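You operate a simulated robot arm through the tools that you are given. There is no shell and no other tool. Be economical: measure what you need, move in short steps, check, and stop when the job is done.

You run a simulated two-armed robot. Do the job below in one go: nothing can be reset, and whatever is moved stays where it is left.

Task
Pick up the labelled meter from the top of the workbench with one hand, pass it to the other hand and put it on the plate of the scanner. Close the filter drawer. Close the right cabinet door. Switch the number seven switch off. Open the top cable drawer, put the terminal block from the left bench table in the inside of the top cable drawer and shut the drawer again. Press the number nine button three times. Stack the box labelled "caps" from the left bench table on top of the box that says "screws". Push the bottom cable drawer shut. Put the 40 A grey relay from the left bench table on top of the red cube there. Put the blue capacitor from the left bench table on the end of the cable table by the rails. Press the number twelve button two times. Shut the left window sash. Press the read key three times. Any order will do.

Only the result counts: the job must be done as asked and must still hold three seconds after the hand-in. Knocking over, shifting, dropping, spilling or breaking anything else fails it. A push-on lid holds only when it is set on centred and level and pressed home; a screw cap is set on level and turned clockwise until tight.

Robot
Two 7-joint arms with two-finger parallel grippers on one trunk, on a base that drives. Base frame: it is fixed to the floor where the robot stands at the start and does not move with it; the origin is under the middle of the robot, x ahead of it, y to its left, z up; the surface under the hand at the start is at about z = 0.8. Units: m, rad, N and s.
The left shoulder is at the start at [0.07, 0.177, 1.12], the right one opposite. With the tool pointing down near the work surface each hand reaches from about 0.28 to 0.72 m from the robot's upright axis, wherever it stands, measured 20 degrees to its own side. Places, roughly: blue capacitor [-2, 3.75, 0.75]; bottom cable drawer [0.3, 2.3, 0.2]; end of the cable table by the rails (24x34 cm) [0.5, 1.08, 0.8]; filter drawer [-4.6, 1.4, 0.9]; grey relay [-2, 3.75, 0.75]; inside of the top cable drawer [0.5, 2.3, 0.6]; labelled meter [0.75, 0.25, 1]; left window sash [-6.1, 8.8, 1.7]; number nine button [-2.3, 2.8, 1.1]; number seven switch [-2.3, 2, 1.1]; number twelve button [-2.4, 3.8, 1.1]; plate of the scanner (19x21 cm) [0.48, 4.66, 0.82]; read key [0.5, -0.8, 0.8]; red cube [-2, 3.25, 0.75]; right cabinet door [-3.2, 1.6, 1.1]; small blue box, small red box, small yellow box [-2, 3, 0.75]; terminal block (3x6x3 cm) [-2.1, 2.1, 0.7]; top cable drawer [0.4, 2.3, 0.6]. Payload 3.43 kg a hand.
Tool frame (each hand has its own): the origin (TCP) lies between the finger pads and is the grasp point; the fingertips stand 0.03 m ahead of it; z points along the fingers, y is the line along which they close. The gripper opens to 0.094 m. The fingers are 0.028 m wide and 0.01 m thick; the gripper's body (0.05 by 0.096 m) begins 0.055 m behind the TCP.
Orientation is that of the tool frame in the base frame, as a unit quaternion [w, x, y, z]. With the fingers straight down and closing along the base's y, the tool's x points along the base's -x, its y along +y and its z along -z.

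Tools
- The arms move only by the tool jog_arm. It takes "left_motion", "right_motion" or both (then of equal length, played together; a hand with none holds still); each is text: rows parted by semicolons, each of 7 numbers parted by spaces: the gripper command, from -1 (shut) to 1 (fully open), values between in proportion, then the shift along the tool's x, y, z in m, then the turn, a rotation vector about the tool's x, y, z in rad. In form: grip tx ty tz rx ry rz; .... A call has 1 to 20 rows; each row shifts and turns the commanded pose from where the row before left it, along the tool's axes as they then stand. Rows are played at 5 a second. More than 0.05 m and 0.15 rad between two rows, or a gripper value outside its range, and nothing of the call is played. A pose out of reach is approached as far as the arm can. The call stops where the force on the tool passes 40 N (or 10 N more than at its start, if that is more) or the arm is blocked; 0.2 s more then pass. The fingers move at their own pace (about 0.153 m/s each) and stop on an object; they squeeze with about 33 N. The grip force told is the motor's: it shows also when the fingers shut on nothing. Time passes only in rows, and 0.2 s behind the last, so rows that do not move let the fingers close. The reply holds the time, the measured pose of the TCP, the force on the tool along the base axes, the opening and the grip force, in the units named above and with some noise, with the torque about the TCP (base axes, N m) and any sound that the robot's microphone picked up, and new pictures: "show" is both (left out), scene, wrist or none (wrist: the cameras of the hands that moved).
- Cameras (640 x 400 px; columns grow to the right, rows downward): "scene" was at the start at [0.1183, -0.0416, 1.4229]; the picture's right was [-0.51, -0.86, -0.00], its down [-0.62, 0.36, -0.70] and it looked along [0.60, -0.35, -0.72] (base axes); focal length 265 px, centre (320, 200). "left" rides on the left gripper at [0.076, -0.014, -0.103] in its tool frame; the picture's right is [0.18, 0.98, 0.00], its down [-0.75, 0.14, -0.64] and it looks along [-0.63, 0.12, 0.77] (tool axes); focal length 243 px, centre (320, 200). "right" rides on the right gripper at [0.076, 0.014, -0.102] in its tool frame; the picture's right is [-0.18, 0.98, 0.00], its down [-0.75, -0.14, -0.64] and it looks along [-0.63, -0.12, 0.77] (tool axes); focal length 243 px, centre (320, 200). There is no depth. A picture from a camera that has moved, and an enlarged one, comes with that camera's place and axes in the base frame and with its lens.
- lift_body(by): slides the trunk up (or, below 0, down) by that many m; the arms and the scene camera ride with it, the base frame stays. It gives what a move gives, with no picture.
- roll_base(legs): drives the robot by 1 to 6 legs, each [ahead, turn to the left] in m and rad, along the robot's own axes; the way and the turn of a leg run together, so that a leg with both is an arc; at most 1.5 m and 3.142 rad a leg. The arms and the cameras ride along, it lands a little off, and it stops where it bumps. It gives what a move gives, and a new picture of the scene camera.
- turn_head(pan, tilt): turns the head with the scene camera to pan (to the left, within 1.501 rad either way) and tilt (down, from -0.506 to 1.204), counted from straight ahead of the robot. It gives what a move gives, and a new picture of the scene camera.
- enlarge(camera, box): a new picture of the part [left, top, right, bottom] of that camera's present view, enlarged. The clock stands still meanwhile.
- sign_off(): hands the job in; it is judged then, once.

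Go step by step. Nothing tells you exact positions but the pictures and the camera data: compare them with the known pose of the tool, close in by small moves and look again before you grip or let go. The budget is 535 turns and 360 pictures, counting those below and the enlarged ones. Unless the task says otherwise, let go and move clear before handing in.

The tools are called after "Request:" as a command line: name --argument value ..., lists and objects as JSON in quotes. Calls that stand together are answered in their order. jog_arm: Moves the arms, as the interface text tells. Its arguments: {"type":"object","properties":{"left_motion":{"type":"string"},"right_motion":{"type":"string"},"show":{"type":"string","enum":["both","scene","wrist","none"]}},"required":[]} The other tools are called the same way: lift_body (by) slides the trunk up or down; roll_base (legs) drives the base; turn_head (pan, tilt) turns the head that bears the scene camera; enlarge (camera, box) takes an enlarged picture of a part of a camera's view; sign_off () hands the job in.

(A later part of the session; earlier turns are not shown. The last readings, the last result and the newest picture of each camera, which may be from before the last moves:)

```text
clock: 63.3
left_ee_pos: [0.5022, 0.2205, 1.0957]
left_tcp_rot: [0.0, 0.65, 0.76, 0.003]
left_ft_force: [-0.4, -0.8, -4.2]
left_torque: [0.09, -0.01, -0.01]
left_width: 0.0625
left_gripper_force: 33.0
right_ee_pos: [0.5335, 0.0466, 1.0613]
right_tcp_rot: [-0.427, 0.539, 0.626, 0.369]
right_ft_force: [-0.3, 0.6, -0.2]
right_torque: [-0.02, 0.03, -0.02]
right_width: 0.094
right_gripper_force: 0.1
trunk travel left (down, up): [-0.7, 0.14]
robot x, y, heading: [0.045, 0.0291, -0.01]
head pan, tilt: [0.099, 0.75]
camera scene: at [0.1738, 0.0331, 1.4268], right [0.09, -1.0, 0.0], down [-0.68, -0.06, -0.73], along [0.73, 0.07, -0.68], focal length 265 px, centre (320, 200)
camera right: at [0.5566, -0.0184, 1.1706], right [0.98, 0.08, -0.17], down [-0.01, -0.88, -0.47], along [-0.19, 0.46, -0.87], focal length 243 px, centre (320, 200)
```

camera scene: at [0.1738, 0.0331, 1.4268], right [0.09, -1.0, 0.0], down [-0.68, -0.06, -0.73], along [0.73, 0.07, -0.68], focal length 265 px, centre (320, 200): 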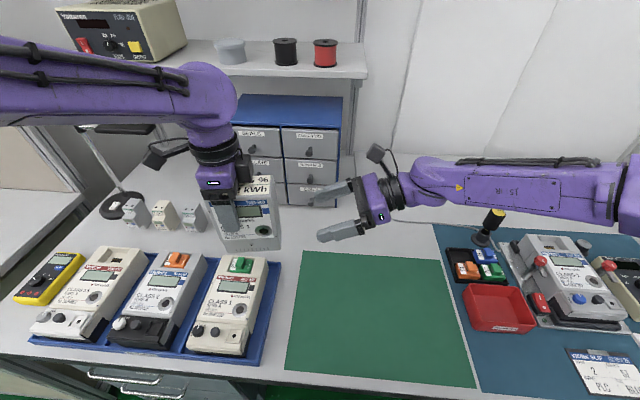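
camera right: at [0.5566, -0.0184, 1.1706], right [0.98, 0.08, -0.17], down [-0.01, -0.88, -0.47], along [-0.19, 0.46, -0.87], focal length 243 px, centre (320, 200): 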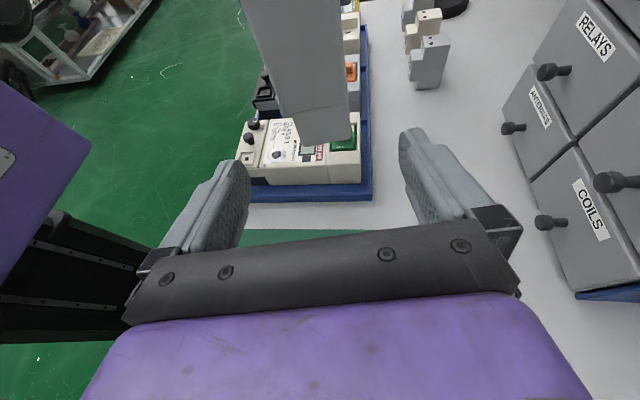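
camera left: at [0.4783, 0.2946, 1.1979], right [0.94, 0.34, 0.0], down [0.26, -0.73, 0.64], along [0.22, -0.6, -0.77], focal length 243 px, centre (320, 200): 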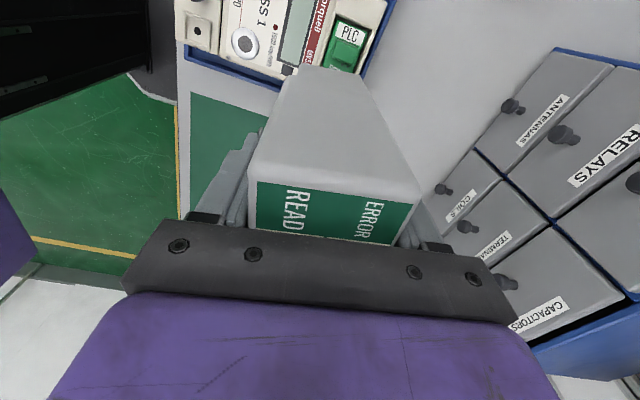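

The meter is centred between the right fingers. I'll advance along the tool axis.

Request:
jog_arm --right_motion "1 0 0 0.03 0 0 0; 1 0 0 0.03 0 0 0; 1 0 0 0.03 0 0 0; 1 0 0 0 0 0 0"

```text
clock: 64.3
left_ee_pos: [0.5031, 0.2205, 1.0953]
left_tcp_rot: [0.0, 0.65, 0.76, 0.003]
left_ft_force: [0.8, -0.6, -4.7]
left_torque: [0.12, 0.02, 0.0]
left_width: 0.0621
left_gripper_force: 32.9
right_ee_pos: [0.5221, 0.1294, 1.027]
right_tcp_rot: [-0.428, 0.538, 0.626, 0.368]
right_ft_force: [-0.4, -0.2, 0.6]
right_torque: [0.01, 0.01, 0.02]
right_width: 0.094
right_gripper_force: 0.1
trunk travel left (down, up): [-0.7, 0.14]
robot x, y, heading: [0.044, 0.0274, -0.007]
head pan, tilt: [0.099, 0.75]
camera scene: at [0.1743, 0.0339, 1.4268], right [0.09, -1.0, 0.0], down [-0.68, -0.06, -0.73], along [0.73, 0.07, -0.68], focal length 265 px, centre (320, 200)
camera right: at [0.545, 0.0653, 1.1375], right [0.98, 0.08, -0.17], down [-0.01, -0.88, -0.47], along [-0.19, 0.46, -0.87], focal length 243 px, centre (320, 200)
```

scene: 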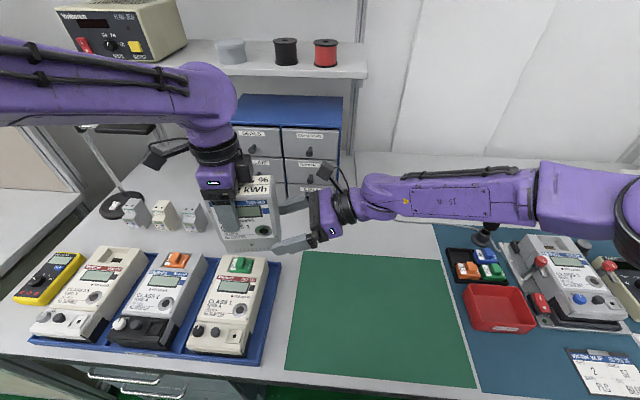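
right: 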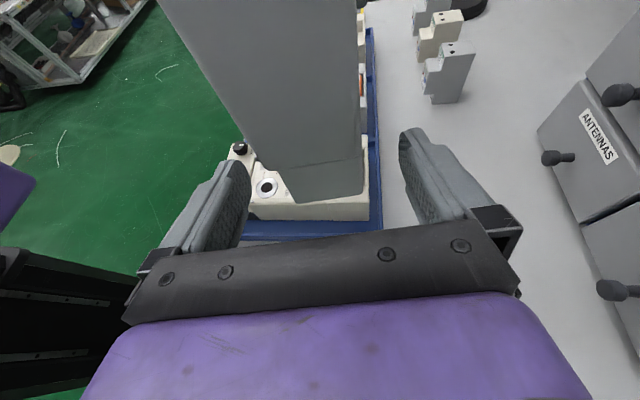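

Still centred. I'll advance 35 mm more and close.

Request:
jog_arm --right_motion "1 0 0 0.018 0 0 0; 1 0 0 0.017 0 0 0; 1 0 0 0 0 0 0; 0.4 0 0 0 0 0 0; 0.4 0 0 0 0 0 0"

```text
clock: 65.5
left_ee_pos: [0.5045, 0.2223, 1.0951]
left_tcp_rot: [0.001, 0.649, 0.761, 0.003]
left_ft_force: [6.0, 0.4, -6.5]
left_torque: [0.32, -0.43, 0.34]
left_width: 0.0624
left_gripper_force: 33.1
right_ee_pos: [0.5166, 0.1628, 1.0155]
right_tcp_rot: [-0.428, 0.538, 0.625, 0.369]
right_ft_force: [-5.9, -1.4, 2.2]
right_torque: [0.01, 0.0, 0.06]
right_width: 0.0693
right_gripper_force: 3.4
trunk travel left (down, up): [-0.7, 0.14]
robot x, y, heading: [0.0435, 0.0264, -0.005]
head pan, tilt: [0.099, 0.75]
camera scene: at [0.1745, 0.0342, 1.4267], right [0.09, -1.0, 0.0], down [-0.68, -0.06, -0.73], along [0.73, 0.07, -0.68], focal length 265 px, centre (320, 200)
camera right: at [0.5405, 0.0985, 1.1254], right [0.98, 0.08, -0.17], down [-0.01, -0.88, -0.47], along [-0.19, 0.46, -0.87], focal length 243 px, centre (320, 200)
```

scene: 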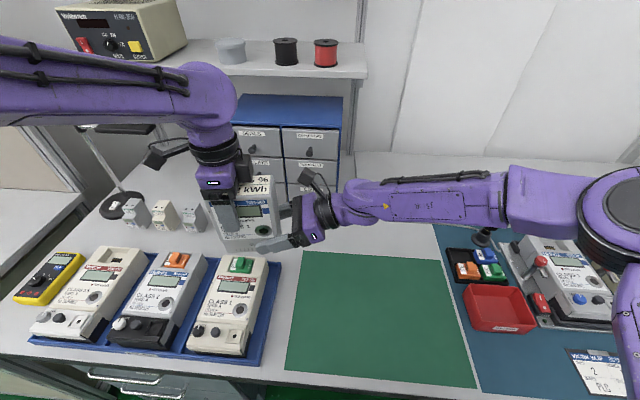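
right: 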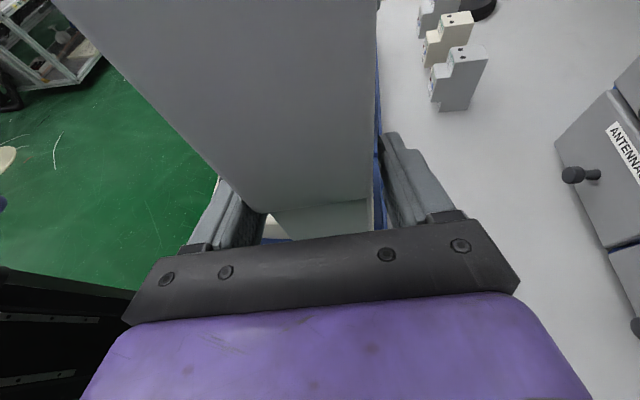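

The near finger touched first, so I'll shift 3 mm to centre and then close fully.

Request:
jog_arm --right_motion "0.4 0 -0.0035 0 0 0 0; -1 0 0 0 0 0 0; -1 0 0 0 0 0 0; -1 0 0 0 0 0 0" --show "none"

```text
clock: 66.5
left_ee_pos: [0.5044, 0.2217, 1.0957]
left_tcp_rot: [0.0, 0.649, 0.76, 0.003]
left_ft_force: [5.2, 2.8, -2.4]
left_torque: [0.05, -0.2, -0.05]
left_width: 0.0623
left_gripper_force: 33.2
right_ee_pos: [0.5133, 0.1622, 1.0162]
right_tcp_rot: [-0.427, 0.538, 0.626, 0.369]
right_ft_force: [-4.2, -3.2, 0.2]
right_torque: [0.11, -0.18, 0.41]
right_width: 0.0623
right_gripper_force: 32.5
trunk travel left (down, up): [-0.7, 0.14]
robot x, y, heading: [0.0421, 0.0272, -0.004]
head pan, tilt: [0.099, 0.75]
```

Both hands hold the meter. Now I'll release the left hand and move it straight up, clear.

Request:
jog_arm --left_motion "0.1 0 0 0 0 0 0; 0.5 0 0 0 0 0 0; 0.5 0 0 0 0 0 0; 0.5 0 0 -0.02 0 0 0; 0.5 0 0 -0.03 0 0 0; 0.5 0 0 -0.04 0 0 0; 0.5 0 0 -0.04 0 0 0; 0.5 0.03 0 -0.03 0 0 0; 0.5 0.04 0 0 0 0 0; 0.5 0.04 0 0 0 0 0; 0.5 0 0 0 0 0 0" --show "scene"

```text
clock: 68.9
left_ee_pos: [0.4873, 0.327, 1.2571]
left_tcp_rot: [0.0, 0.649, 0.761, 0.004]
left_ft_force: [0.5, -0.5, -0.4]
left_torque: [0.03, 0.01, 0.03]
left_width: 0.0704
left_gripper_force: 0.0
right_ee_pos: [0.5138, 0.1624, 1.0162]
right_tcp_rot: [-0.427, 0.538, 0.626, 0.368]
right_ft_force: [-0.6, -0.1, 0.5]
right_torque: [-0.15, -0.01, 0.0]
right_width: 0.0622
right_gripper_force: 33.3
trunk travel left (down, up): [-0.7, 0.14]
robot x, y, heading: [0.0432, 0.0273, -0.009]
head pan, tilt: [0.099, 0.75]
camera scene: at [0.1746, 0.0332, 1.4267], right [0.09, -1.0, 0.0], down [-0.68, -0.06, -0.73], along [0.73, 0.07, -0.68], focal length 265 px, centre (320, 200)
```

scene: 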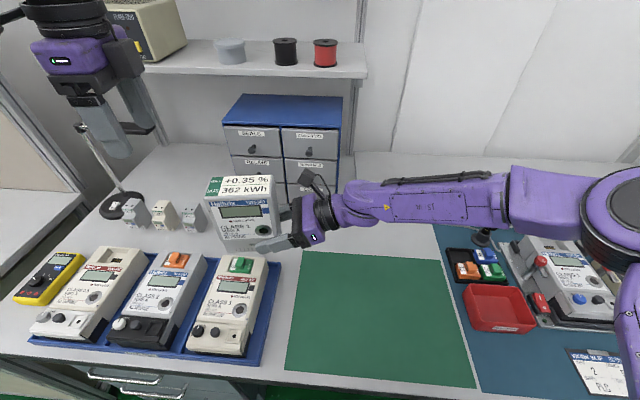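

The handover worked and the right hand holds the meter. I'll retract it, back away from the bench and drive towards the scanner.

Request:
jog_arm --right_motion "-1 0.022 -0.02 -0.01 0 0 0; -1 0.022 -0.03 -0.025 0 0 0; -1 0.022 -0.03 -0.025 0 0 0; -1 0.015 -0.03 -0.025 0 0 0; -1 0 -0.03 -0.025 0 0 0; -1 0 0 0 0 0 0" --left_motion "0.5 0 -0.03 0 0 0 0; 0.5 0 -0.03 0 0 0 0; 0.5 0 -0.03 0 0 0 0; 0.5 0 0 0 0 0 0; 0.5 0 0 0 0 0 0; 0.5 0 0 0 0 0 0" --show "none"

Request:
roll_base --legs '[[-0.4, 0], [0, 1.571]]'

Request:
turn_head --pan -0.5 --tilt 0.35

```text
clock: 70.3
left_ee_pos: [0.3989, 0.3157, 1.2567]
left_tcp_rot: [0.001, 0.649, 0.76, 0.002]
left_ft_force: [0.1, -0.2, -0.5]
left_torque: [0.01, 0.0, -0.02]
left_width: 0.0705
left_gripper_force: 0.1
right_ee_pos: [0.3856, 0.0725, 1.132]
right_tcp_rot: [-0.427, 0.54, 0.625, 0.368]
right_ft_force: [-0.3, 0.6, -4.5]
right_torque: [-0.19, 0.01, 0.02]
right_width: 0.0622
right_gripper_force: 33.1
trunk travel left (down, up): [-0.7, 0.14]
robot x, y, heading: [0.0444, 0.0263, -0.003]
head pan, tilt: [0.099, 0.75]
```

```text
clock: 76.6
left_ee_pos: [-0.6477, 0.3832, 1.2573]
left_tcp_rot: [-0.002, -0.082, 0.997, 0.003]
left_ft_force: [0.1, 1.1, -1.1]
left_torque: [0.0, 0.0, -0.01]
left_width: 0.0706
left_gripper_force: 0.0
right_ee_pos: [-0.4044, 0.3705, 1.1327]
right_tcp_rot: [-0.562, -0.064, 0.823, -0.043]
right_ft_force: [0.5, 0.4, -3.9]
right_torque: [0.01, -0.2, 0.0]
right_width: 0.062
right_gripper_force: 33.2
trunk travel left (down, up): [-0.7, 0.14]
robot x, y, heading: [-0.3606, 0.0312, 1.565]
head pan, tilt: [0.099, 0.75]
camera scene: at [-0.3688, 0.1622, 1.4268], right [1.0, 0.1, 0.0], down [0.07, -0.68, -0.73], along [-0.07, 0.73, -0.68], focal length 265 px, centre (320, 200)
```

scene: 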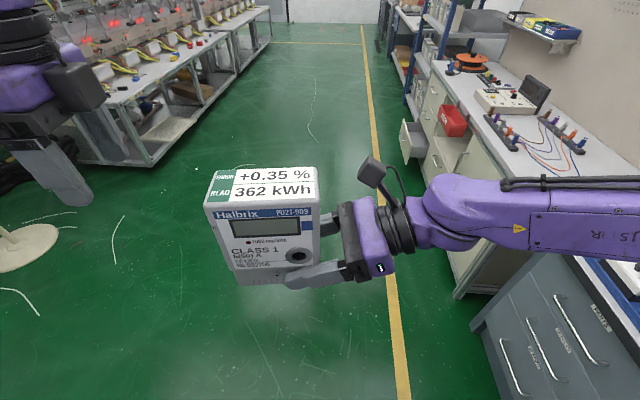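

```text
clock: 77.6
left_ee_pos: [-0.6478, 0.3833, 1.2584]
left_tcp_rot: [-0.002, -0.081, 0.997, 0.002]
left_ft_force: [-0.2, -0.4, 1.0]
left_torque: [-0.01, 0.0, 0.03]
left_width: 0.0705
left_gripper_force: 0.1
right_ee_pos: [-0.4052, 0.3711, 1.1314]
right_tcp_rot: [-0.563, -0.065, 0.823, -0.043]
right_ft_force: [0.3, 0.4, -3.9]
right_torque: [0.02, -0.16, 0.0]
right_width: 0.0622
right_gripper_force: 32.6
trunk travel left (down, up): [-0.7, 0.14]
robot x, y, heading: [-0.3578, 0.0288, 1.566]
head pan, tilt: [-0.499, 0.351]
camera scene: at [-0.3161, 0.1615, 1.4624], right [0.88, -0.48, 0.0], down [-0.16, -0.3, -0.94], along [0.45, 0.82, -0.34], focal length 265 px, centre (320, 200)
```

scene: 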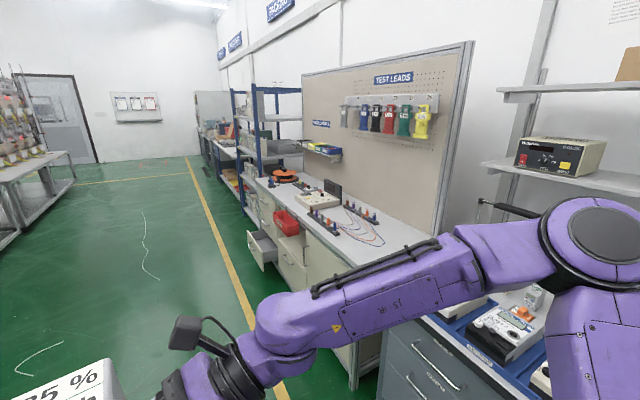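

The aisle is clear, so I'll drive along it towards the scanner.

Request:
roll_base --legs '[[1.5, 0.005], [1.5, 0], [0.8, 0]]'

```text
clock: 95.9
left_ee_pos: [-0.5832, 4.183, 1.2592]
left_tcp_rot: [-0.002, -0.066, 0.998, 0.002]
left_ft_force: [0.7, -0.3, 0.8]
left_torque: [-0.02, 0.03, 0.05]
left_width: 0.0704
left_gripper_force: 0.0
right_ee_pos: [-0.3397, 4.1623, 1.1318]
right_tcp_rot: [-0.563, -0.053, 0.824, -0.035]
right_ft_force: [0.2, 0.1, -5.1]
right_torque: [0.03, -0.16, 0.02]
right_width: 0.0622
right_gripper_force: 32.9
trunk travel left (down, up): [-0.7, 0.14]
robot x, y, heading: [-0.3026, 3.8243, 1.537]
head pan, tilt: [-0.499, 0.351]
camera scene: at [-0.2577, 3.9515, 1.4625], right [0.86, -0.51, 0.0], down [-0.17, -0.3, -0.94], along [0.48, 0.81, -0.34], focal length 265 px, centre (320, 200)
```

scene: 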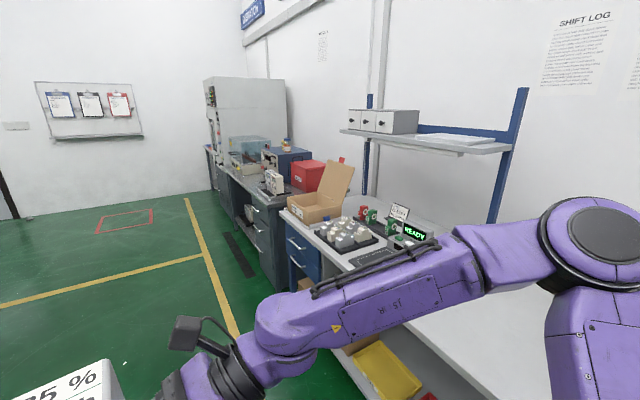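

The scanner is ahead on the right. I'll go on and turn to face its bench.

Request:
roll_base --legs '[[0.95, 0.02], [0, -1.557]]'

Request:
turn_head --pan -0.1 --tilt 0.75

```text
clock: 104.8
left_ee_pos: [0.0867, 5.0691, 1.2572]
left_tcp_rot: [0.0, 0.656, 0.755, 0.004]
left_ft_force: [-0.6, 0.0, 0.1]
left_torque: [-0.01, -0.03, -0.03]
left_width: 0.0705
left_gripper_force: 0.1
right_ee_pos: [0.0669, 4.8254, 1.1321]
right_tcp_rot: [-0.424, 0.544, 0.621, 0.372]
right_ft_force: [-0.8, 0.4, -4.6]
right_torque: [-0.21, -0.01, 0.03]
right_width: 0.0621
right_gripper_force: 33.5
trunk travel left (down, up): [-0.7, 0.14]
robot x, y, heading: [-0.2764, 4.7933, -0.025]
head pan, tilt: [-0.499, 0.351]
camera scene: at [-0.1451, 4.7404, 1.4624], right [-0.5, -0.87, 0.0], down [-0.3, 0.17, -0.94], along [0.81, -0.47, -0.34], focal length 265 px, centre (320, 200)
```

scene: 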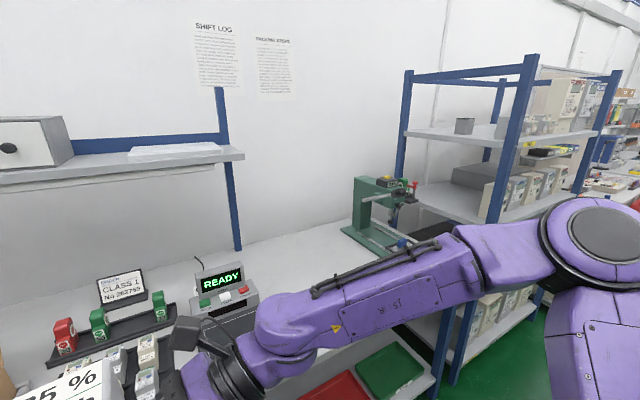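

```text
clock: 105.6
left_ee_pos: [0.0864, 5.0694, 1.2583]
left_tcp_rot: [0.0, 0.656, 0.755, 0.003]
left_ft_force: [-0.1, 0.2, 0.0]
left_torque: [0.02, 0.01, -0.02]
left_width: 0.0708
left_gripper_force: 0.1
right_ee_pos: [0.0677, 4.8269, 1.1334]
right_tcp_rot: [-0.425, 0.543, 0.621, 0.372]
right_ft_force: [0.9, -0.2, -4.1]
right_torque: [-0.16, -0.03, -0.02]
right_width: 0.0623
right_gripper_force: 33.4
trunk travel left (down, up): [-0.7, 0.14]
robot x, y, heading: [-0.2756, 4.7842, -0.025]
head pan, tilt: [-0.099, 0.75]
camera scene: at [-0.1435, 4.7766, 1.4268], right [-0.13, -0.99, 0.0], down [-0.68, 0.09, -0.73], along [0.73, -0.09, -0.68], focal length 265 px, centre (320, 200)
```

scene: 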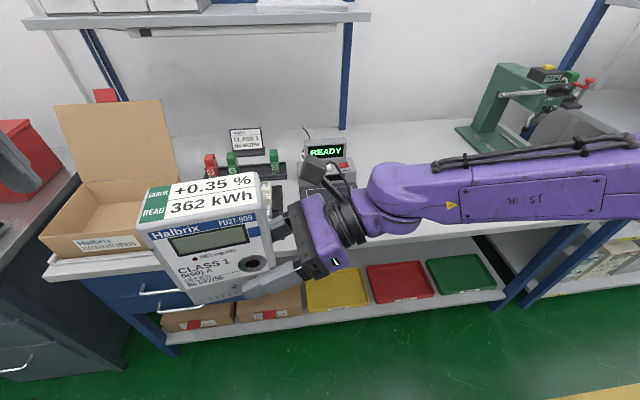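

The scanner (READY display) is hidden behind the right hand. I'll shift the hand right to see the plate.

Request:
jog_arm --right_motion "-1 -0.0143 -0.006 -0.037 0 0 0; -1 -0.0143 -0.006 -0.037 0 0 0; -1 -0.0143 -0.006 -0.037 0 0 0; -1 -0.0143 -0.006 -0.037 0 0 0; -1 -0.0143 -0.006 -0.037 0 0 0; -1 0 0 0 0 0 0" --show "scene"

```text
clock: 107.0
left_ee_pos: [0.0862, 5.0712, 1.2571]
left_tcp_rot: [0.0, 0.657, 0.754, 0.003]
left_ft_force: [0.8, 0.4, -1.2]
left_torque: [-0.01, 0.03, 0.01]
left_width: 0.0703
left_gripper_force: 0.1
right_ee_pos: [0.0613, 4.6277, 1.1324]
right_tcp_rot: [-0.423, 0.545, 0.621, 0.372]
right_ft_force: [0.8, 0.1, -5.0]
right_torque: [-0.17, -0.07, 0.0]
right_width: 0.0622
right_gripper_force: 32.4
trunk travel left (down, up): [-0.7, 0.14]
robot x, y, heading: [-0.2726, 4.7861, -0.02]
head pan, tilt: [-0.099, 0.75]
camera scene: at [-0.1435, 4.7788, 1.4268], right [-0.13, -0.99, 0.0], down [-0.68, 0.08, -0.73], along [0.73, -0.09, -0.68], focal length 265 px, centre (320, 200)
```

scene: 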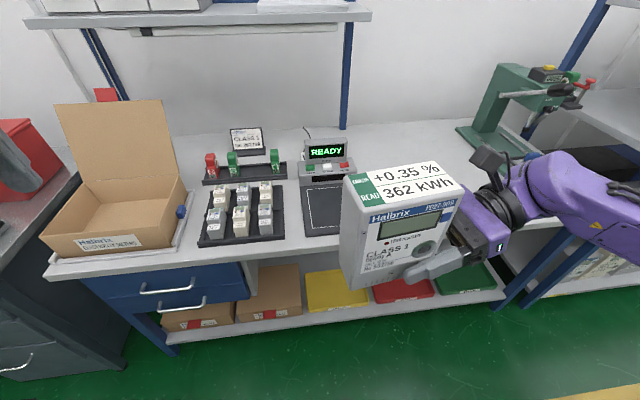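

The plate spans about x 0.35–0.58, y 4.55–4.74, centred near (0.467, 4.645). I'll drive forward to get in reach.

Request:
roll_base --legs '[[0.24, 0.02]]'

```text
clock: 108.8
left_ee_pos: [0.3216, 5.0733, 1.2582]
left_tcp_rot: [0.0, 0.648, 0.761, 0.003]
left_ft_force: [-0.2, 0.1, -0.8]
left_torque: [0.0, 0.01, 0.03]
left_width: 0.0705
left_gripper_force: 0.1
right_ee_pos: [0.3064, 4.6304, 1.1331]
right_tcp_rot: [-0.428, 0.537, 0.627, 0.367]
right_ft_force: [0.3, 0.4, -4.7]
right_torque: [-0.19, 0.0, 0.03]
right_width: 0.0621
right_gripper_force: 32.6
trunk travel left (down, up): [-0.7, 0.14]
robot x, y, heading: [-0.0314, 4.7833, -0.002]
head pan, tilt: [-0.099, 0.75]
camera scene: at [0.0985, 4.7757, 1.4269], right [-0.1, -0.99, 0.0], down [-0.68, 0.07, -0.73], along [0.73, -0.08, -0.68], focal length 265 px, centre (320, 200)
```

scene: 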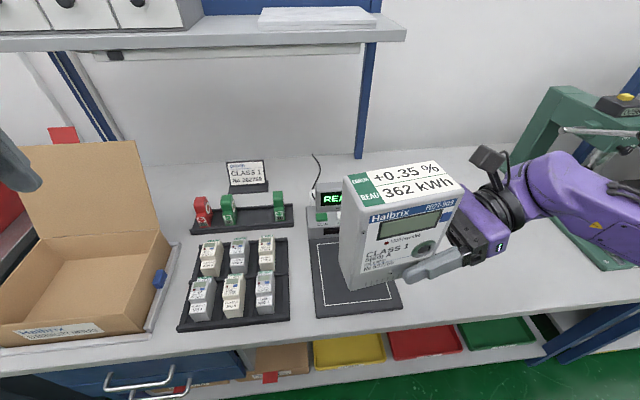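

I'll move the meter above the plate and lower part of the way.

Request:
jog_arm --right_motion "-1 0 0.035 0 0 0 0; -1 -0.01 0.035 0 0 0 0; -1 -0.03 0.035 0.002 0 0 0; -1 -0.033 0.035 0.002 0 0 0; -1 -0.032 0.022 0.001 0 0 0; -1 0 0 0 0 0 0"

```text
clock: 110.2
left_ee_pos: [0.3215, 5.0727, 1.2589]
left_tcp_rot: [0.0, 0.648, 0.761, 0.003]
left_ft_force: [-0.2, 0.6, 0.7]
left_torque: [0.01, 0.01, 0.0]
left_width: 0.0705
left_gripper_force: 0.0
right_ee_pos: [0.4708, 4.6216, 1.0327]
right_tcp_rot: [-0.427, 0.537, 0.627, 0.369]
right_ft_force: [-0.2, 0.3, -4.0]
right_torque: [-0.19, 0.01, 0.01]
right_width: 0.062
right_gripper_force: 33.2
trunk travel left (down, up): [-0.7, 0.14]
robot x, y, heading: [-0.0317, 4.7851, -0.002]
head pan, tilt: [-0.099, 0.75]
camera scene: at [0.0983, 4.7757, 1.4269], right [-0.1, -0.99, 0.0], down [-0.68, 0.07, -0.73], along [0.73, -0.08, -0.68], focal length 265 px, centre (320, 200)
camera right: at [0.4939, 4.5568, 1.1435], right [0.98, 0.08, -0.17], down [-0.01, -0.88, -0.47], along [-0.19, 0.46, -0.87], focal length 243 px, centre (320, 200)
```

scene: 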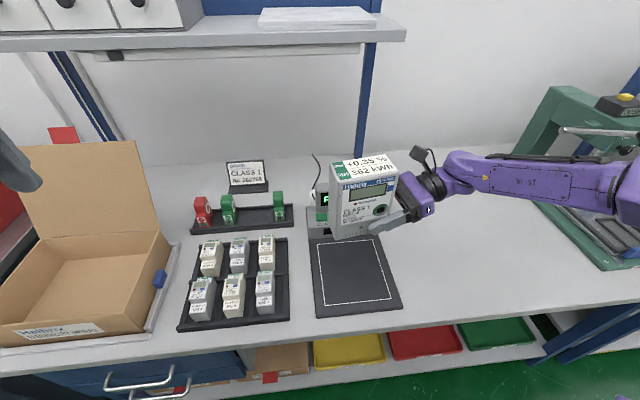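
right: 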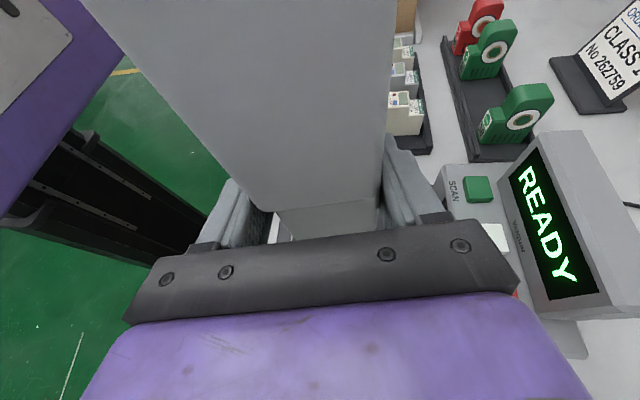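

The plate centre is near (0.468, 4.652) and the meter hangs above it. I'll lower to just above the plate.

Request:
jog_arm --right_motion "-1 -0.0373 0 0.0145 0 0 0; -1 -0.0373 0 0.0145 0 0 0; -1 -0.0373 0 0.0145 0 0 0; -1 -0.028 0 0.0109 0 0 0; -1 0 0 0 0 0 0"

```text
clock: 111.4
left_ee_pos: [0.3215, 5.0724, 1.2588]
left_tcp_rot: [0.0, 0.648, 0.761, 0.003]
left_ft_force: [0.0, 0.0, 0.7]
left_torque: [0.0, 0.0, 0.03]
left_width: 0.0703
left_gripper_force: 0.1
right_ee_pos: [0.4721, 4.6215, 0.8824]
right_tcp_rot: [-0.428, 0.537, 0.627, 0.368]
right_ft_force: [-0.4, 0.6, -4.1]
right_torque: [-0.17, -0.03, 0.0]
right_width: 0.0619
right_gripper_force: 33.0
trunk travel left (down, up): [-0.7, 0.14]
robot x, y, heading: [-0.0343, 4.7839, -0.002]
head pan, tilt: [-0.099, 0.75]
camera scene: at [0.0988, 4.7759, 1.4268], right [-0.1, -0.99, 0.0], down [-0.68, 0.07, -0.73], along [0.73, -0.08, -0.68], focal length 265 px, centre (320, 200)
camera right: at [0.4957, 4.5569, 0.9915], right [0.98, 0.08, -0.17], down [-0.01, -0.88, -0.47], along [-0.19, 0.46, -0.87], focal length 243 px, centre (320, 200)
```

scene: 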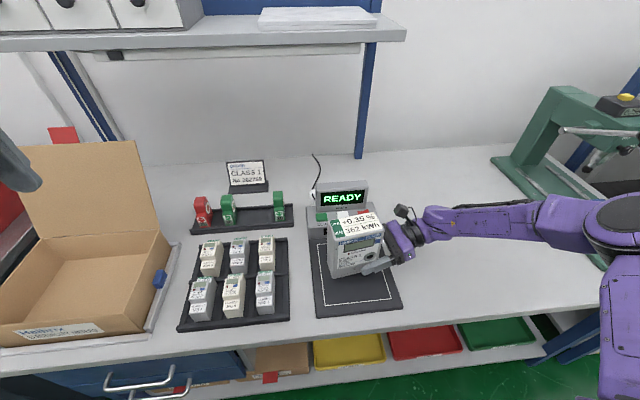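
right: 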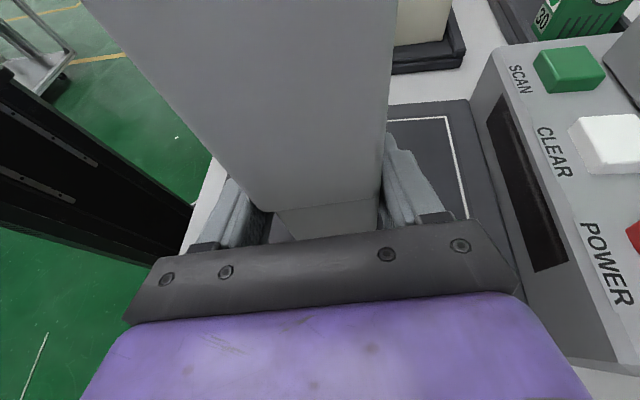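

Well placed. I'll lower in small steps to touch down.

Request:
jog_arm --right_motion "-1 -0.0047 0 0.0018 0 0 0; -1 -0.0047 0 0.0018 0 0 0; -1 -0.0047 0 0.0018 0 0 0; -1 -0.0028 0 0.0011 0 0 0; -1 0 0 0 0 0 0" --show "none"

```text
clock: 112.6
left_ee_pos: [0.3221, 5.0734, 1.258]
left_tcp_rot: [0.0, 0.648, 0.761, 0.003]
left_ft_force: [0.5, 0.1, -0.2]
left_torque: [0.02, 0.04, -0.02]
left_width: 0.0706
left_gripper_force: 0.1
right_ee_pos: [0.4729, 4.6218, 0.866]
right_tcp_rot: [-0.428, 0.538, 0.627, 0.368]
right_ft_force: [0.2, -0.5, -4.3]
right_torque: [-0.15, 0.0, -0.01]
right_width: 0.062
right_gripper_force: 32.7
trunk travel left (down, up): [-0.7, 0.14]
robot x, y, heading: [-0.0275, 4.7812, -0.003]
head pan, tilt: [-0.099, 0.75]
```

Request:
jog_arm --right_motion "-1 -0.0028 0 0.0011 0 0 0; -1 -0.0028 0 0.0011 0 0 0; -1 0 0 0 0 0 0" --show "none"

Request:
enlarge --camera "scene" --box '[300, 190, 420, 320]'

```text
clock: 113.4
left_ee_pos: [0.323, 5.0731, 1.2577]
left_tcp_rot: [0.0, 0.648, 0.762, 0.002]
left_ft_force: [-0.3, -0.2, -0.1]
left_torque: [0.01, 0.01, -0.02]
left_width: 0.0703
left_gripper_force: 0.1
right_ee_pos: [0.4718, 4.6216, 0.8585]
right_tcp_rot: [-0.427, 0.538, 0.627, 0.368]
right_ft_force: [0.3, 0.2, -3.7]
right_torque: [-0.19, -0.02, 0.01]
right_width: 0.0621
right_gripper_force: 32.7
trunk travel left (down, up): [-0.7, 0.14]
robot x, y, heading: [-0.0318, 4.7873, -0.004]
head pan, tilt: [-0.099, 0.75]
```

```text
3.08 times, centred on (360, 255) of scene
camera zoom: at [0.0994, 4.7757, 1.4268], right [-0.1, -0.99, 0.0], down [-0.68, 0.07, -0.73], along [0.73, -0.08, -0.68], focal length 816 px, centre (197, 31)
```

zoom: 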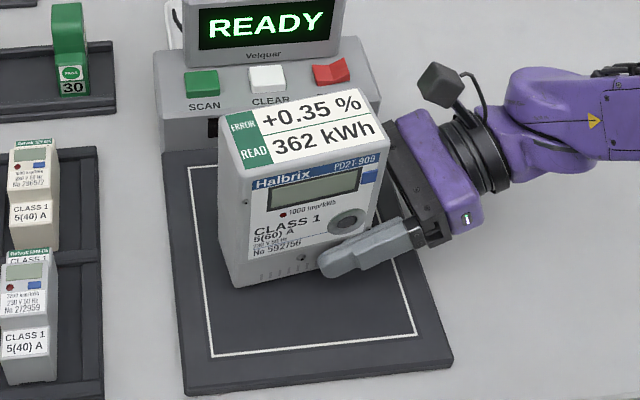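

Nearly down, so I'll continue in fine steps.

Request:
jog_arm --right_motion "-1 -0.0019 0 0.0007 0 0 0; -1 -0.0019 0 0.0007 0 0 0; -1 -0.0019 0 0.0007 0 0 0; -1 0 0 0 0 0 0" --show "none"

```text
clock: 114.4
left_ee_pos: [0.3218, 5.0731, 1.2582]
left_tcp_rot: [0.001, 0.648, 0.761, 0.004]
left_ft_force: [0.5, -0.7, 0.4]
left_torque: [0.01, 0.0, 0.01]
left_width: 0.0705
left_gripper_force: 0.1
right_ee_pos: [0.4738, 4.62, 0.8525]
right_tcp_rot: [-0.428, 0.537, 0.627, 0.368]
right_ft_force: [-0.4, -0.6, -4.1]
right_torque: [-0.18, -0.03, 0.02]
right_width: 0.062
right_gripper_force: 33.0
trunk travel left (down, up): [-0.7, 0.14]
robot x, y, heading: [-0.0335, 4.782, -0.004]
head pan, tilt: [-0.099, 0.75]
```

Request:
jog_arm --right_motion "-1 -0.0019 0 0.0007 0 0 0; -1 -0.0019 0 0.0007 0 0 0; -1 0 0 0 0 0 0" --show "none"

```text
clock: 115.2
left_ee_pos: [0.3203, 5.0718, 1.2584]
left_tcp_rot: [0.0, 0.648, 0.762, 0.005]
left_ft_force: [-0.2, 0.2, 0.2]
left_torque: [0.02, -0.03, -0.02]
left_width: 0.0704
left_gripper_force: 0.0
right_ee_pos: [0.4719, 4.6222, 0.8514]
right_tcp_rot: [-0.427, 0.537, 0.626, 0.37]
right_ft_force: [2.0, -5.4, 13.4]
right_torque: [0.92, -0.02, -0.05]
right_width: 0.0621
right_gripper_force: 32.9
trunk travel left (down, up): [-0.7, 0.14]
robot x, y, heading: [-0.0319, 4.785, -0.001]
head pan, tilt: [-0.099, 0.75]
```

Touchdown. I'll ease off 1 mm, open, and back out to the right along the tool axis.

Request:
jog_arm --right_motion "-1 0.0014 0 -0.0005 0 0 0; -0.1 0 0 0 0 0 0; 0.5 0 0 0 0 0 0; 0.6 0 0 0 0 0 0; 0.6 0 0 0 0 0 0" --show "wrist"

```text
clock: 116.4
left_ee_pos: [0.3219, 5.074, 1.2579]
left_tcp_rot: [0.001, 0.649, 0.761, 0.003]
left_ft_force: [-0.4, 0.4, -0.2]
left_torque: [0.01, 0.02, -0.05]
left_width: 0.0706
left_gripper_force: 0.0
right_ee_pos: [0.473, 4.6213, 0.8499]
right_tcp_rot: [-0.428, 0.537, 0.628, 0.367]
right_ft_force: [0.5, 0.1, -1.0]
right_torque: [-0.02, 0.05, 0.05]
right_width: 0.0749
right_gripper_force: 0.1
trunk travel left (down, up): [-0.7, 0.14]
robot x, y, heading: [-0.0308, 4.7829, -0.0]
head pan, tilt: [-0.099, 0.75]
camera right: at [0.497, 4.5574, 0.9601], right [0.98, 0.08, -0.17], down [-0.01, -0.88, -0.47], along [-0.19, 0.46, -0.87], focal length 243 px, centre (320, 200)
```

right: 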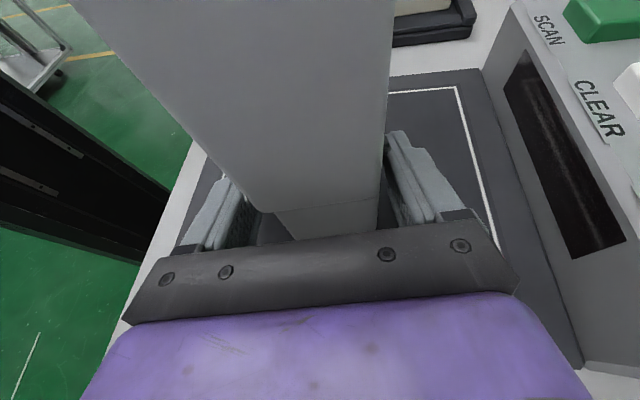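

Request:
jog_arm --right_motion "0.75 0 0 -0.02 0 0 0; 0.75 0 0 -0.03 0 0 0; 0.75 0 0 -0.04 0 0 0; 0.75 0.02 0 -0.04 0 0 0; 0.75 0.04 0 -0.02 0 0 0; 0.75 0.04 0 0 0 0 0; 0.75 0.04 0 0 0 0 0; 0.75 0.04 0 0 0 0 0; 0.75 0 0 0 0 0 0" --show "scene"

```text
clock: 118.4
left_ee_pos: [0.3223, 5.0723, 1.258]
left_tcp_rot: [0.0, 0.648, 0.761, 0.004]
left_ft_force: [-0.8, -1.2, 0.4]
left_torque: [0.0, 0.01, -0.01]
left_width: 0.0704
left_gripper_force: 0.0
right_ee_pos: [0.4835, 4.547, 1.075]
right_tcp_rot: [-0.427, 0.538, 0.627, 0.367]
right_ft_force: [0.1, -1.0, -1.0]
right_torque: [0.03, -0.03, 0.03]
right_width: 0.0824
right_gripper_force: 0.0
trunk travel left (down, up): [-0.7, 0.14]
robot x, y, heading: [-0.0325, 4.7829, -0.002]
head pan, tilt: [-0.099, 0.75]
camera scene: at [0.0995, 4.7751, 1.4267], right [-0.1, -0.99, 0.0], down [-0.68, 0.07, -0.73], along [0.73, -0.08, -0.68], focal length 265 px, centre (320, 200)
```

scene: 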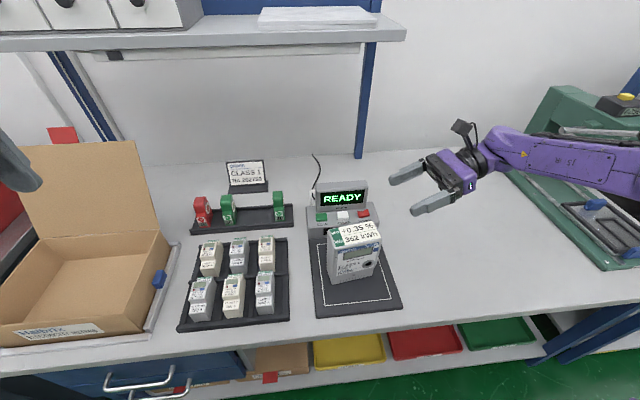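

The meter stands on the plate. I'll put both arms back into a neutral fingers-down pose for driving.

Request:
jog_arm --right_motion "0 0.02 -0.01 -0.02 0 -0.15 0; 0 0.02 -0.01 -0.02 0 -0.15 0; 0 0 -0.01 -0.02 0 -0.15 0; 0 0 -0.01 0 0 -0.15 0; 0 0 -0.01 0 0 -0.15 0; 0 0 -0.01 0 0 -0.15 0; 0 0 -0.01 0 0 -0.15 0; 0 0 -0.01 0 0 -0.15 0; 0 0 0 0 0 0 -0.1416; 0 0 0 0 0 0 -0.1416; 0 0 0 0 0 0 -0.1416; 0 0 0 0 0 0 -0.1416; 0 0 0 0 0 0 -0.1416; 0 0 0 0 0 0 -0.1416; 0 0 0 0 0 0 -0.1416; 0 0 0 0 0 0 -0.1416; 0 0 0 0 0 0 -0.1416; 0 0 0 0 0 0 -0.1416; 0 0 0 0 0 0 0" --left_motion "0 0 0 0 0 0 -0.1395; 0 0 0 0 0 0 -0.1395; 0 0 0 0 0 0 -0.1395; 0 0 0 0 0 0 -0.1395; 0 0 0 0 0 0 -0.1395; 0 0 0 0 0 0 -0.1395; 0 0 0 0 0 0 -0.1395; 0 0 0 0 0 0 -0.1395; 0 0 0 0 0 0 -0.1395; 0 0 0 0 0 0 -0.1395; 0 0 0 0 0 0 0; 0 0 0 0 0 0 0; 0 0 0 0 0 0 0; 0 0 0 0 0 0 0; 0 0 0 0 0 0 0; 0 0 0 0 0 0 0; 0 0 0 0 0 0 0; 0 0 0 0 0 0 0; 0 0 0 0 0 0 0" --show "scene"

```text
clock: 122.4
left_ee_pos: [0.3212, 5.0731, 1.2574]
left_tcp_rot: [0.002, 0.007, 1.0, 0.003]
left_ft_force: [-0.7, -0.1, -0.1]
left_torque: [-0.04, 0.03, -0.02]
left_width: 0.0469
left_gripper_force: 0.1
right_ee_pos: [0.4117, 4.5021, 1.1396]
right_tcp_rot: [0.001, 0.0, 1.0, 0.0]
right_ft_force: [-0.7, 0.0, 0.0]
right_torque: [0.01, -0.02, -0.04]
right_width: 0.047
right_gripper_force: 0.0
trunk travel left (down, up): [-0.7, 0.14]
robot x, y, heading: [-0.0322, 4.7832, -0.001]
head pan, tilt: [-0.099, 0.75]
camera scene: at [0.0988, 4.7758, 1.4268], right [-0.1, -0.99, 0.0], down [-0.68, 0.07, -0.73], along [0.73, -0.08, -0.68], focal length 265 px, centre (320, 200)
```

scene: 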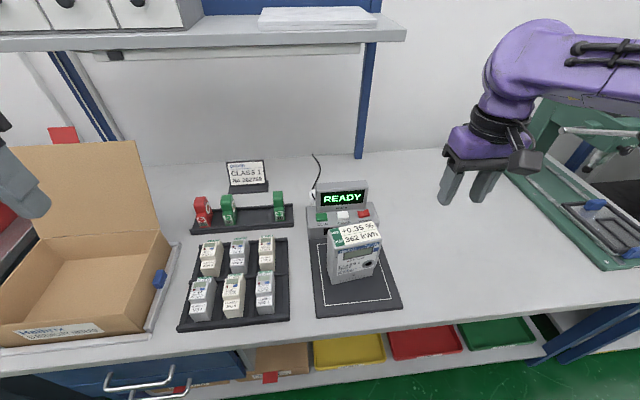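

Next, the bottom cable drawer. I'll back off and drive down the aisle to y ≈ 2.35.

Request:
roll_base --legs '[[-0.45, 0], [0, -1.571], [1.5, 0], [0.9, 0], [0, 1.571]]'

Request:
turn_head --pan 0.0 --tilt 0.7

```text
clock: 144.0
left_ee_pos: [-0.0724, 2.7114, 1.2566]
left_tcp_rot: [0.003, -0.003, 1.0, 0.003]
left_ft_force: [0.0, -0.2, -0.3]
left_torque: [0.02, -0.02, -0.01]
left_width: 0.0467
left_gripper_force: 0.0
right_ee_pos: [0.0292, 2.142, 1.1386]
right_tcp_rot: [0.001, -0.009, 1.0, -0.001]
right_ft_force: [0.1, -0.5, -0.3]
right_torque: [-0.01, -0.01, 0.01]
right_width: 0.047
right_gripper_force: 0.0
trunk travel left (down, up): [-0.7, 0.14]
robot x, y, heading: [-0.4187, 2.4166, 0.024]
head pan, tilt: [-0.099, 0.75]
camera scene: at [-0.288, 2.4096, 1.4268], right [-0.08, -1.0, 0.0], down [-0.68, 0.06, -0.73], along [0.73, -0.06, -0.68], focal length 265 px, centre (320, 200)
```

scene: 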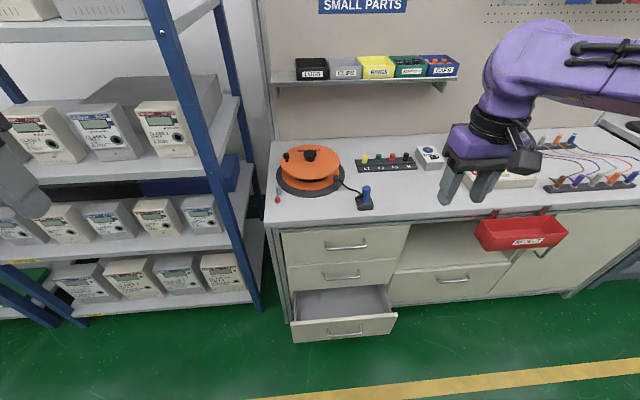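

```text
clock: 144.7
left_ee_pos: [-0.0718, 2.7123, 1.2576]
left_tcp_rot: [0.003, -0.003, 1.0, 0.003]
left_ft_force: [0.5, 0.2, 0.7]
left_torque: [0.03, 0.01, -0.02]
left_width: 0.0469
left_gripper_force: 0.0
right_ee_pos: [0.0296, 2.1415, 1.1388]
right_tcp_rot: [0.002, -0.01, 1.0, -0.001]
right_ft_force: [0.2, 0.6, -0.1]
right_torque: [0.02, 0.01, -0.03]
right_width: 0.0472
right_gripper_force: 0.1
trunk travel left (down, up): [-0.7, 0.14]
robot x, y, heading: [-0.4159, 2.4183, 0.015]
head pan, tilt: [0.0, 0.7]
camera scene: at [-0.2856, 2.4179, 1.4311], right [0.02, -1.0, 0.0], down [-0.64, -0.01, -0.76], along [0.76, 0.01, -0.64], focal length 265 px, centre (320, 200)
```

scene: 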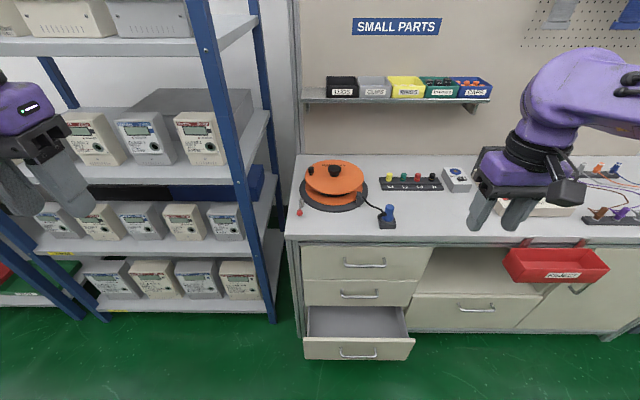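

The bottom cable drawer is open about 15 cm; its front is near x ≈ 0.14, y ≈ 2.25, z ≈ 0.24. I'll lower the trunk and push it with the closed right hand.

Request:
lift_body --by -0.55

Request:
turn_head --pan -0.2 --tilt 0.6

Request:
jog_arm --right_motion "-1 0 0.04 0 0 0 0; -1 0 0.04 0 0 0 0; -1 0 0.03 0 0 0 0; -1 0 0 0.04 0 0 0; -1 0 0 0.04 0 0 0; -1 0 0 0.04 0 0 0; -1 0 0 0.04 0 0 0; -1 0 0 0.04 0 0 0; -1 0 0 0.04 0 0 0; -1 0 0 0.04 0 0 0; -1 0 0 0 0 0 0"

```text
refused: -0.55 is not a number from -0.4 to 0.4
```

```text
clock: 145.4
left_ee_pos: [-0.071, 2.711, 1.2581]
left_tcp_rot: [0.003, -0.003, 1.0, 0.003]
left_ft_force: [-0.2, -0.3, -0.4]
left_torque: [-0.01, 0.01, 0.02]
left_width: 0.0471
left_gripper_force: 0.0
right_ee_pos: [0.0293, 2.1417, 1.139]
right_tcp_rot: [0.001, -0.01, 1.0, -0.001]
right_ft_force: [0.4, -0.4, -0.4]
right_torque: [0.01, -0.04, 0.0]
right_width: 0.047
right_gripper_force: 0.0
trunk travel left (down, up): [-0.7, 0.14]
robot x, y, heading: [-0.4233, 2.414, 0.017]
head pan, tilt: [-0.201, 0.6]
camera scene: at [-0.2836, 2.4003, 1.4397], right [-0.18, -0.98, 0.0], down [-0.56, 0.1, -0.82], along [0.81, -0.15, -0.57], focal length 265 px, centre (320, 200)
```

scene: 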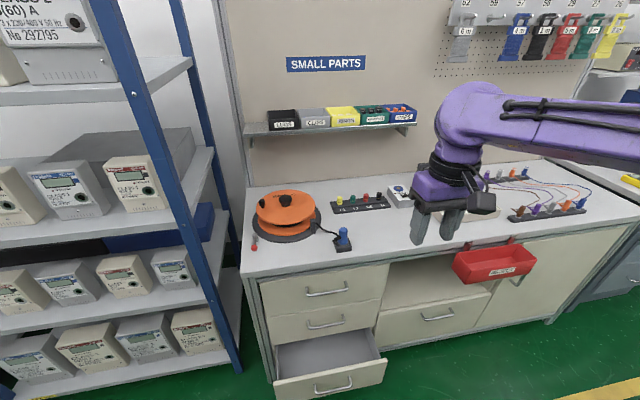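

```text
clock: 147.8
left_ee_pos: [-0.0728, 2.7118, 1.2588]
left_tcp_rot: [0.002, -0.002, 1.0, 0.002]
left_ft_force: [0.8, -0.5, -0.2]
left_torque: [-0.06, 0.0, 0.0]
left_width: 0.0471
left_gripper_force: 0.1
right_ee_pos: [0.025, 2.2512, 0.8591]
right_tcp_rot: [0.002, -0.01, 1.0, -0.001]
right_ft_force: [-0.6, 0.4, 0.5]
right_torque: [-0.02, -0.01, 0.05]
right_width: 0.0002
right_gripper_force: 33.1
trunk travel left (down, up): [-0.7, 0.14]
robot x, y, heading: [-0.4199, 2.4131, 0.015]
head pan, tilt: [-0.201, 0.6]
camera scene: at [-0.2845, 2.4004, 1.4398], right [-0.18, -0.98, 0.0], down [-0.56, 0.1, -0.83], along [0.81, -0.15, -0.56], focal length 265 px, centre (320, 200)
camera right: at [-0.0517, 2.2642, 0.9632], right [0.16, 0.99, 0.0], down [0.75, -0.13, 0.64], along [0.64, -0.11, -0.76], focal length 243 px, centre (320, 200)
```

scene: 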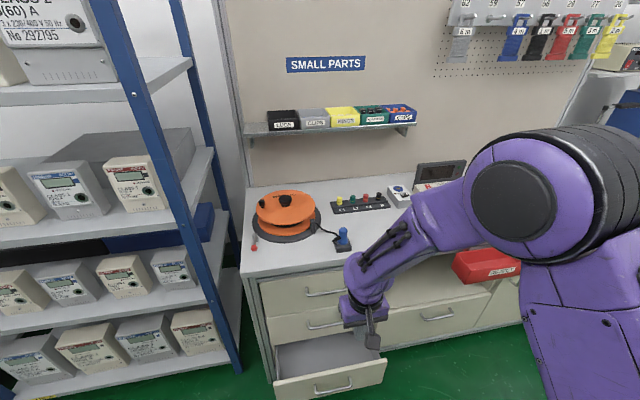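
right: 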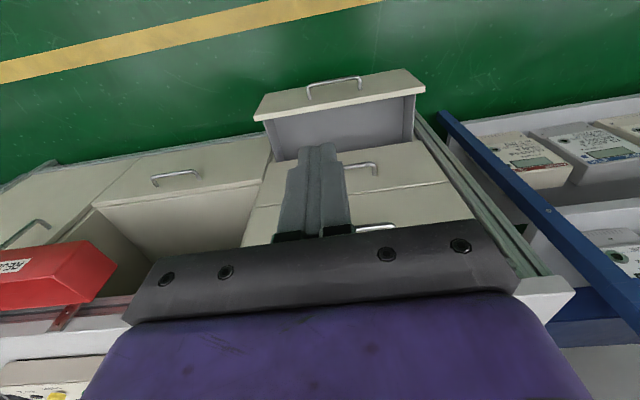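

Request:
lift_body --by -0.4

Request:
jog_arm --right_motion "-1 0 0 0 0 0 0"

```text
clock: 151.6
left_ee_pos: [-0.0706, 2.7119, 0.8578]
left_tcp_rot: [0.002, -0.003, 1.0, 0.003]
left_ft_force: [-0.8, 0.1, 0.4]
left_torque: [0.01, -0.01, 0.01]
left_width: 0.047
left_gripper_force: 0.1
right_ee_pos: [0.0269, 2.2519, 0.4586]
right_tcp_rot: [0.001, -0.009, 1.0, 0.001]
right_ft_force: [-1.1, 0.7, -0.2]
right_torque: [0.0, 0.0, 0.01]
right_width: 0.0002
right_gripper_force: 32.8
trunk travel left (down, up): [-0.3, 0.54]
robot x, y, heading: [-0.4186, 2.4121, 0.01]
head pan, tilt: [-0.201, 0.6]
```

```text
clock: 152.0
left_ee_pos: [-0.0713, 2.7127, 0.8578]
left_tcp_rot: [0.003, -0.003, 1.0, 0.002]
left_ft_force: [-0.6, -0.5, 0.9]
left_torque: [-0.04, 0.01, -0.01]
left_width: 0.0468
left_gripper_force: 0.2
right_ee_pos: [0.0253, 2.2511, 0.46]
right_tcp_rot: [0.001, -0.01, 1.0, 0.001]
right_ft_force: [0.6, -1.0, -0.1]
right_torque: [0.01, -0.01, 0.02]
right_width: 0.0
right_gripper_force: 33.2
trunk travel left (down, up): [-0.3, 0.54]
robot x, y, heading: [-0.4178, 2.4135, 0.021]
head pan, tilt: [-0.201, 0.6]
camera scene: at [-0.2837, 2.4003, 1.0397], right [-0.18, -0.98, 0.0], down [-0.56, 0.1, -0.83], along [0.81, -0.15, -0.56], focal length 265 px, centre (320, 200)
camera right: at [-0.0512, 2.2641, 0.5634], right [0.17, 0.99, 0.0], down [0.76, -0.13, 0.64], along [0.63, -0.11, -0.77], focal length 243 px, centre (320, 200)
```

scene: 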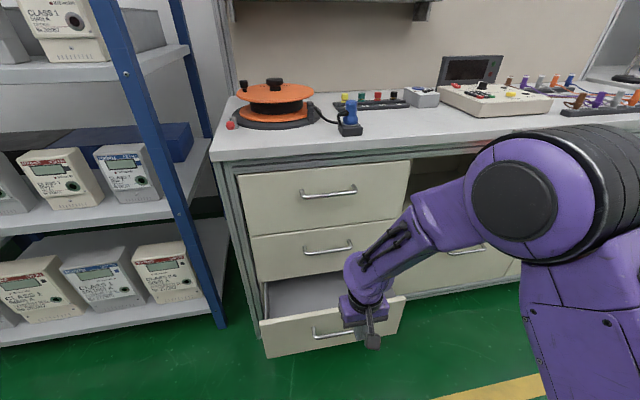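
right: 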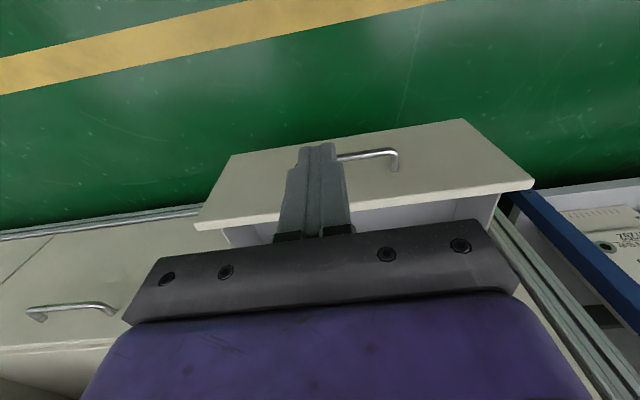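

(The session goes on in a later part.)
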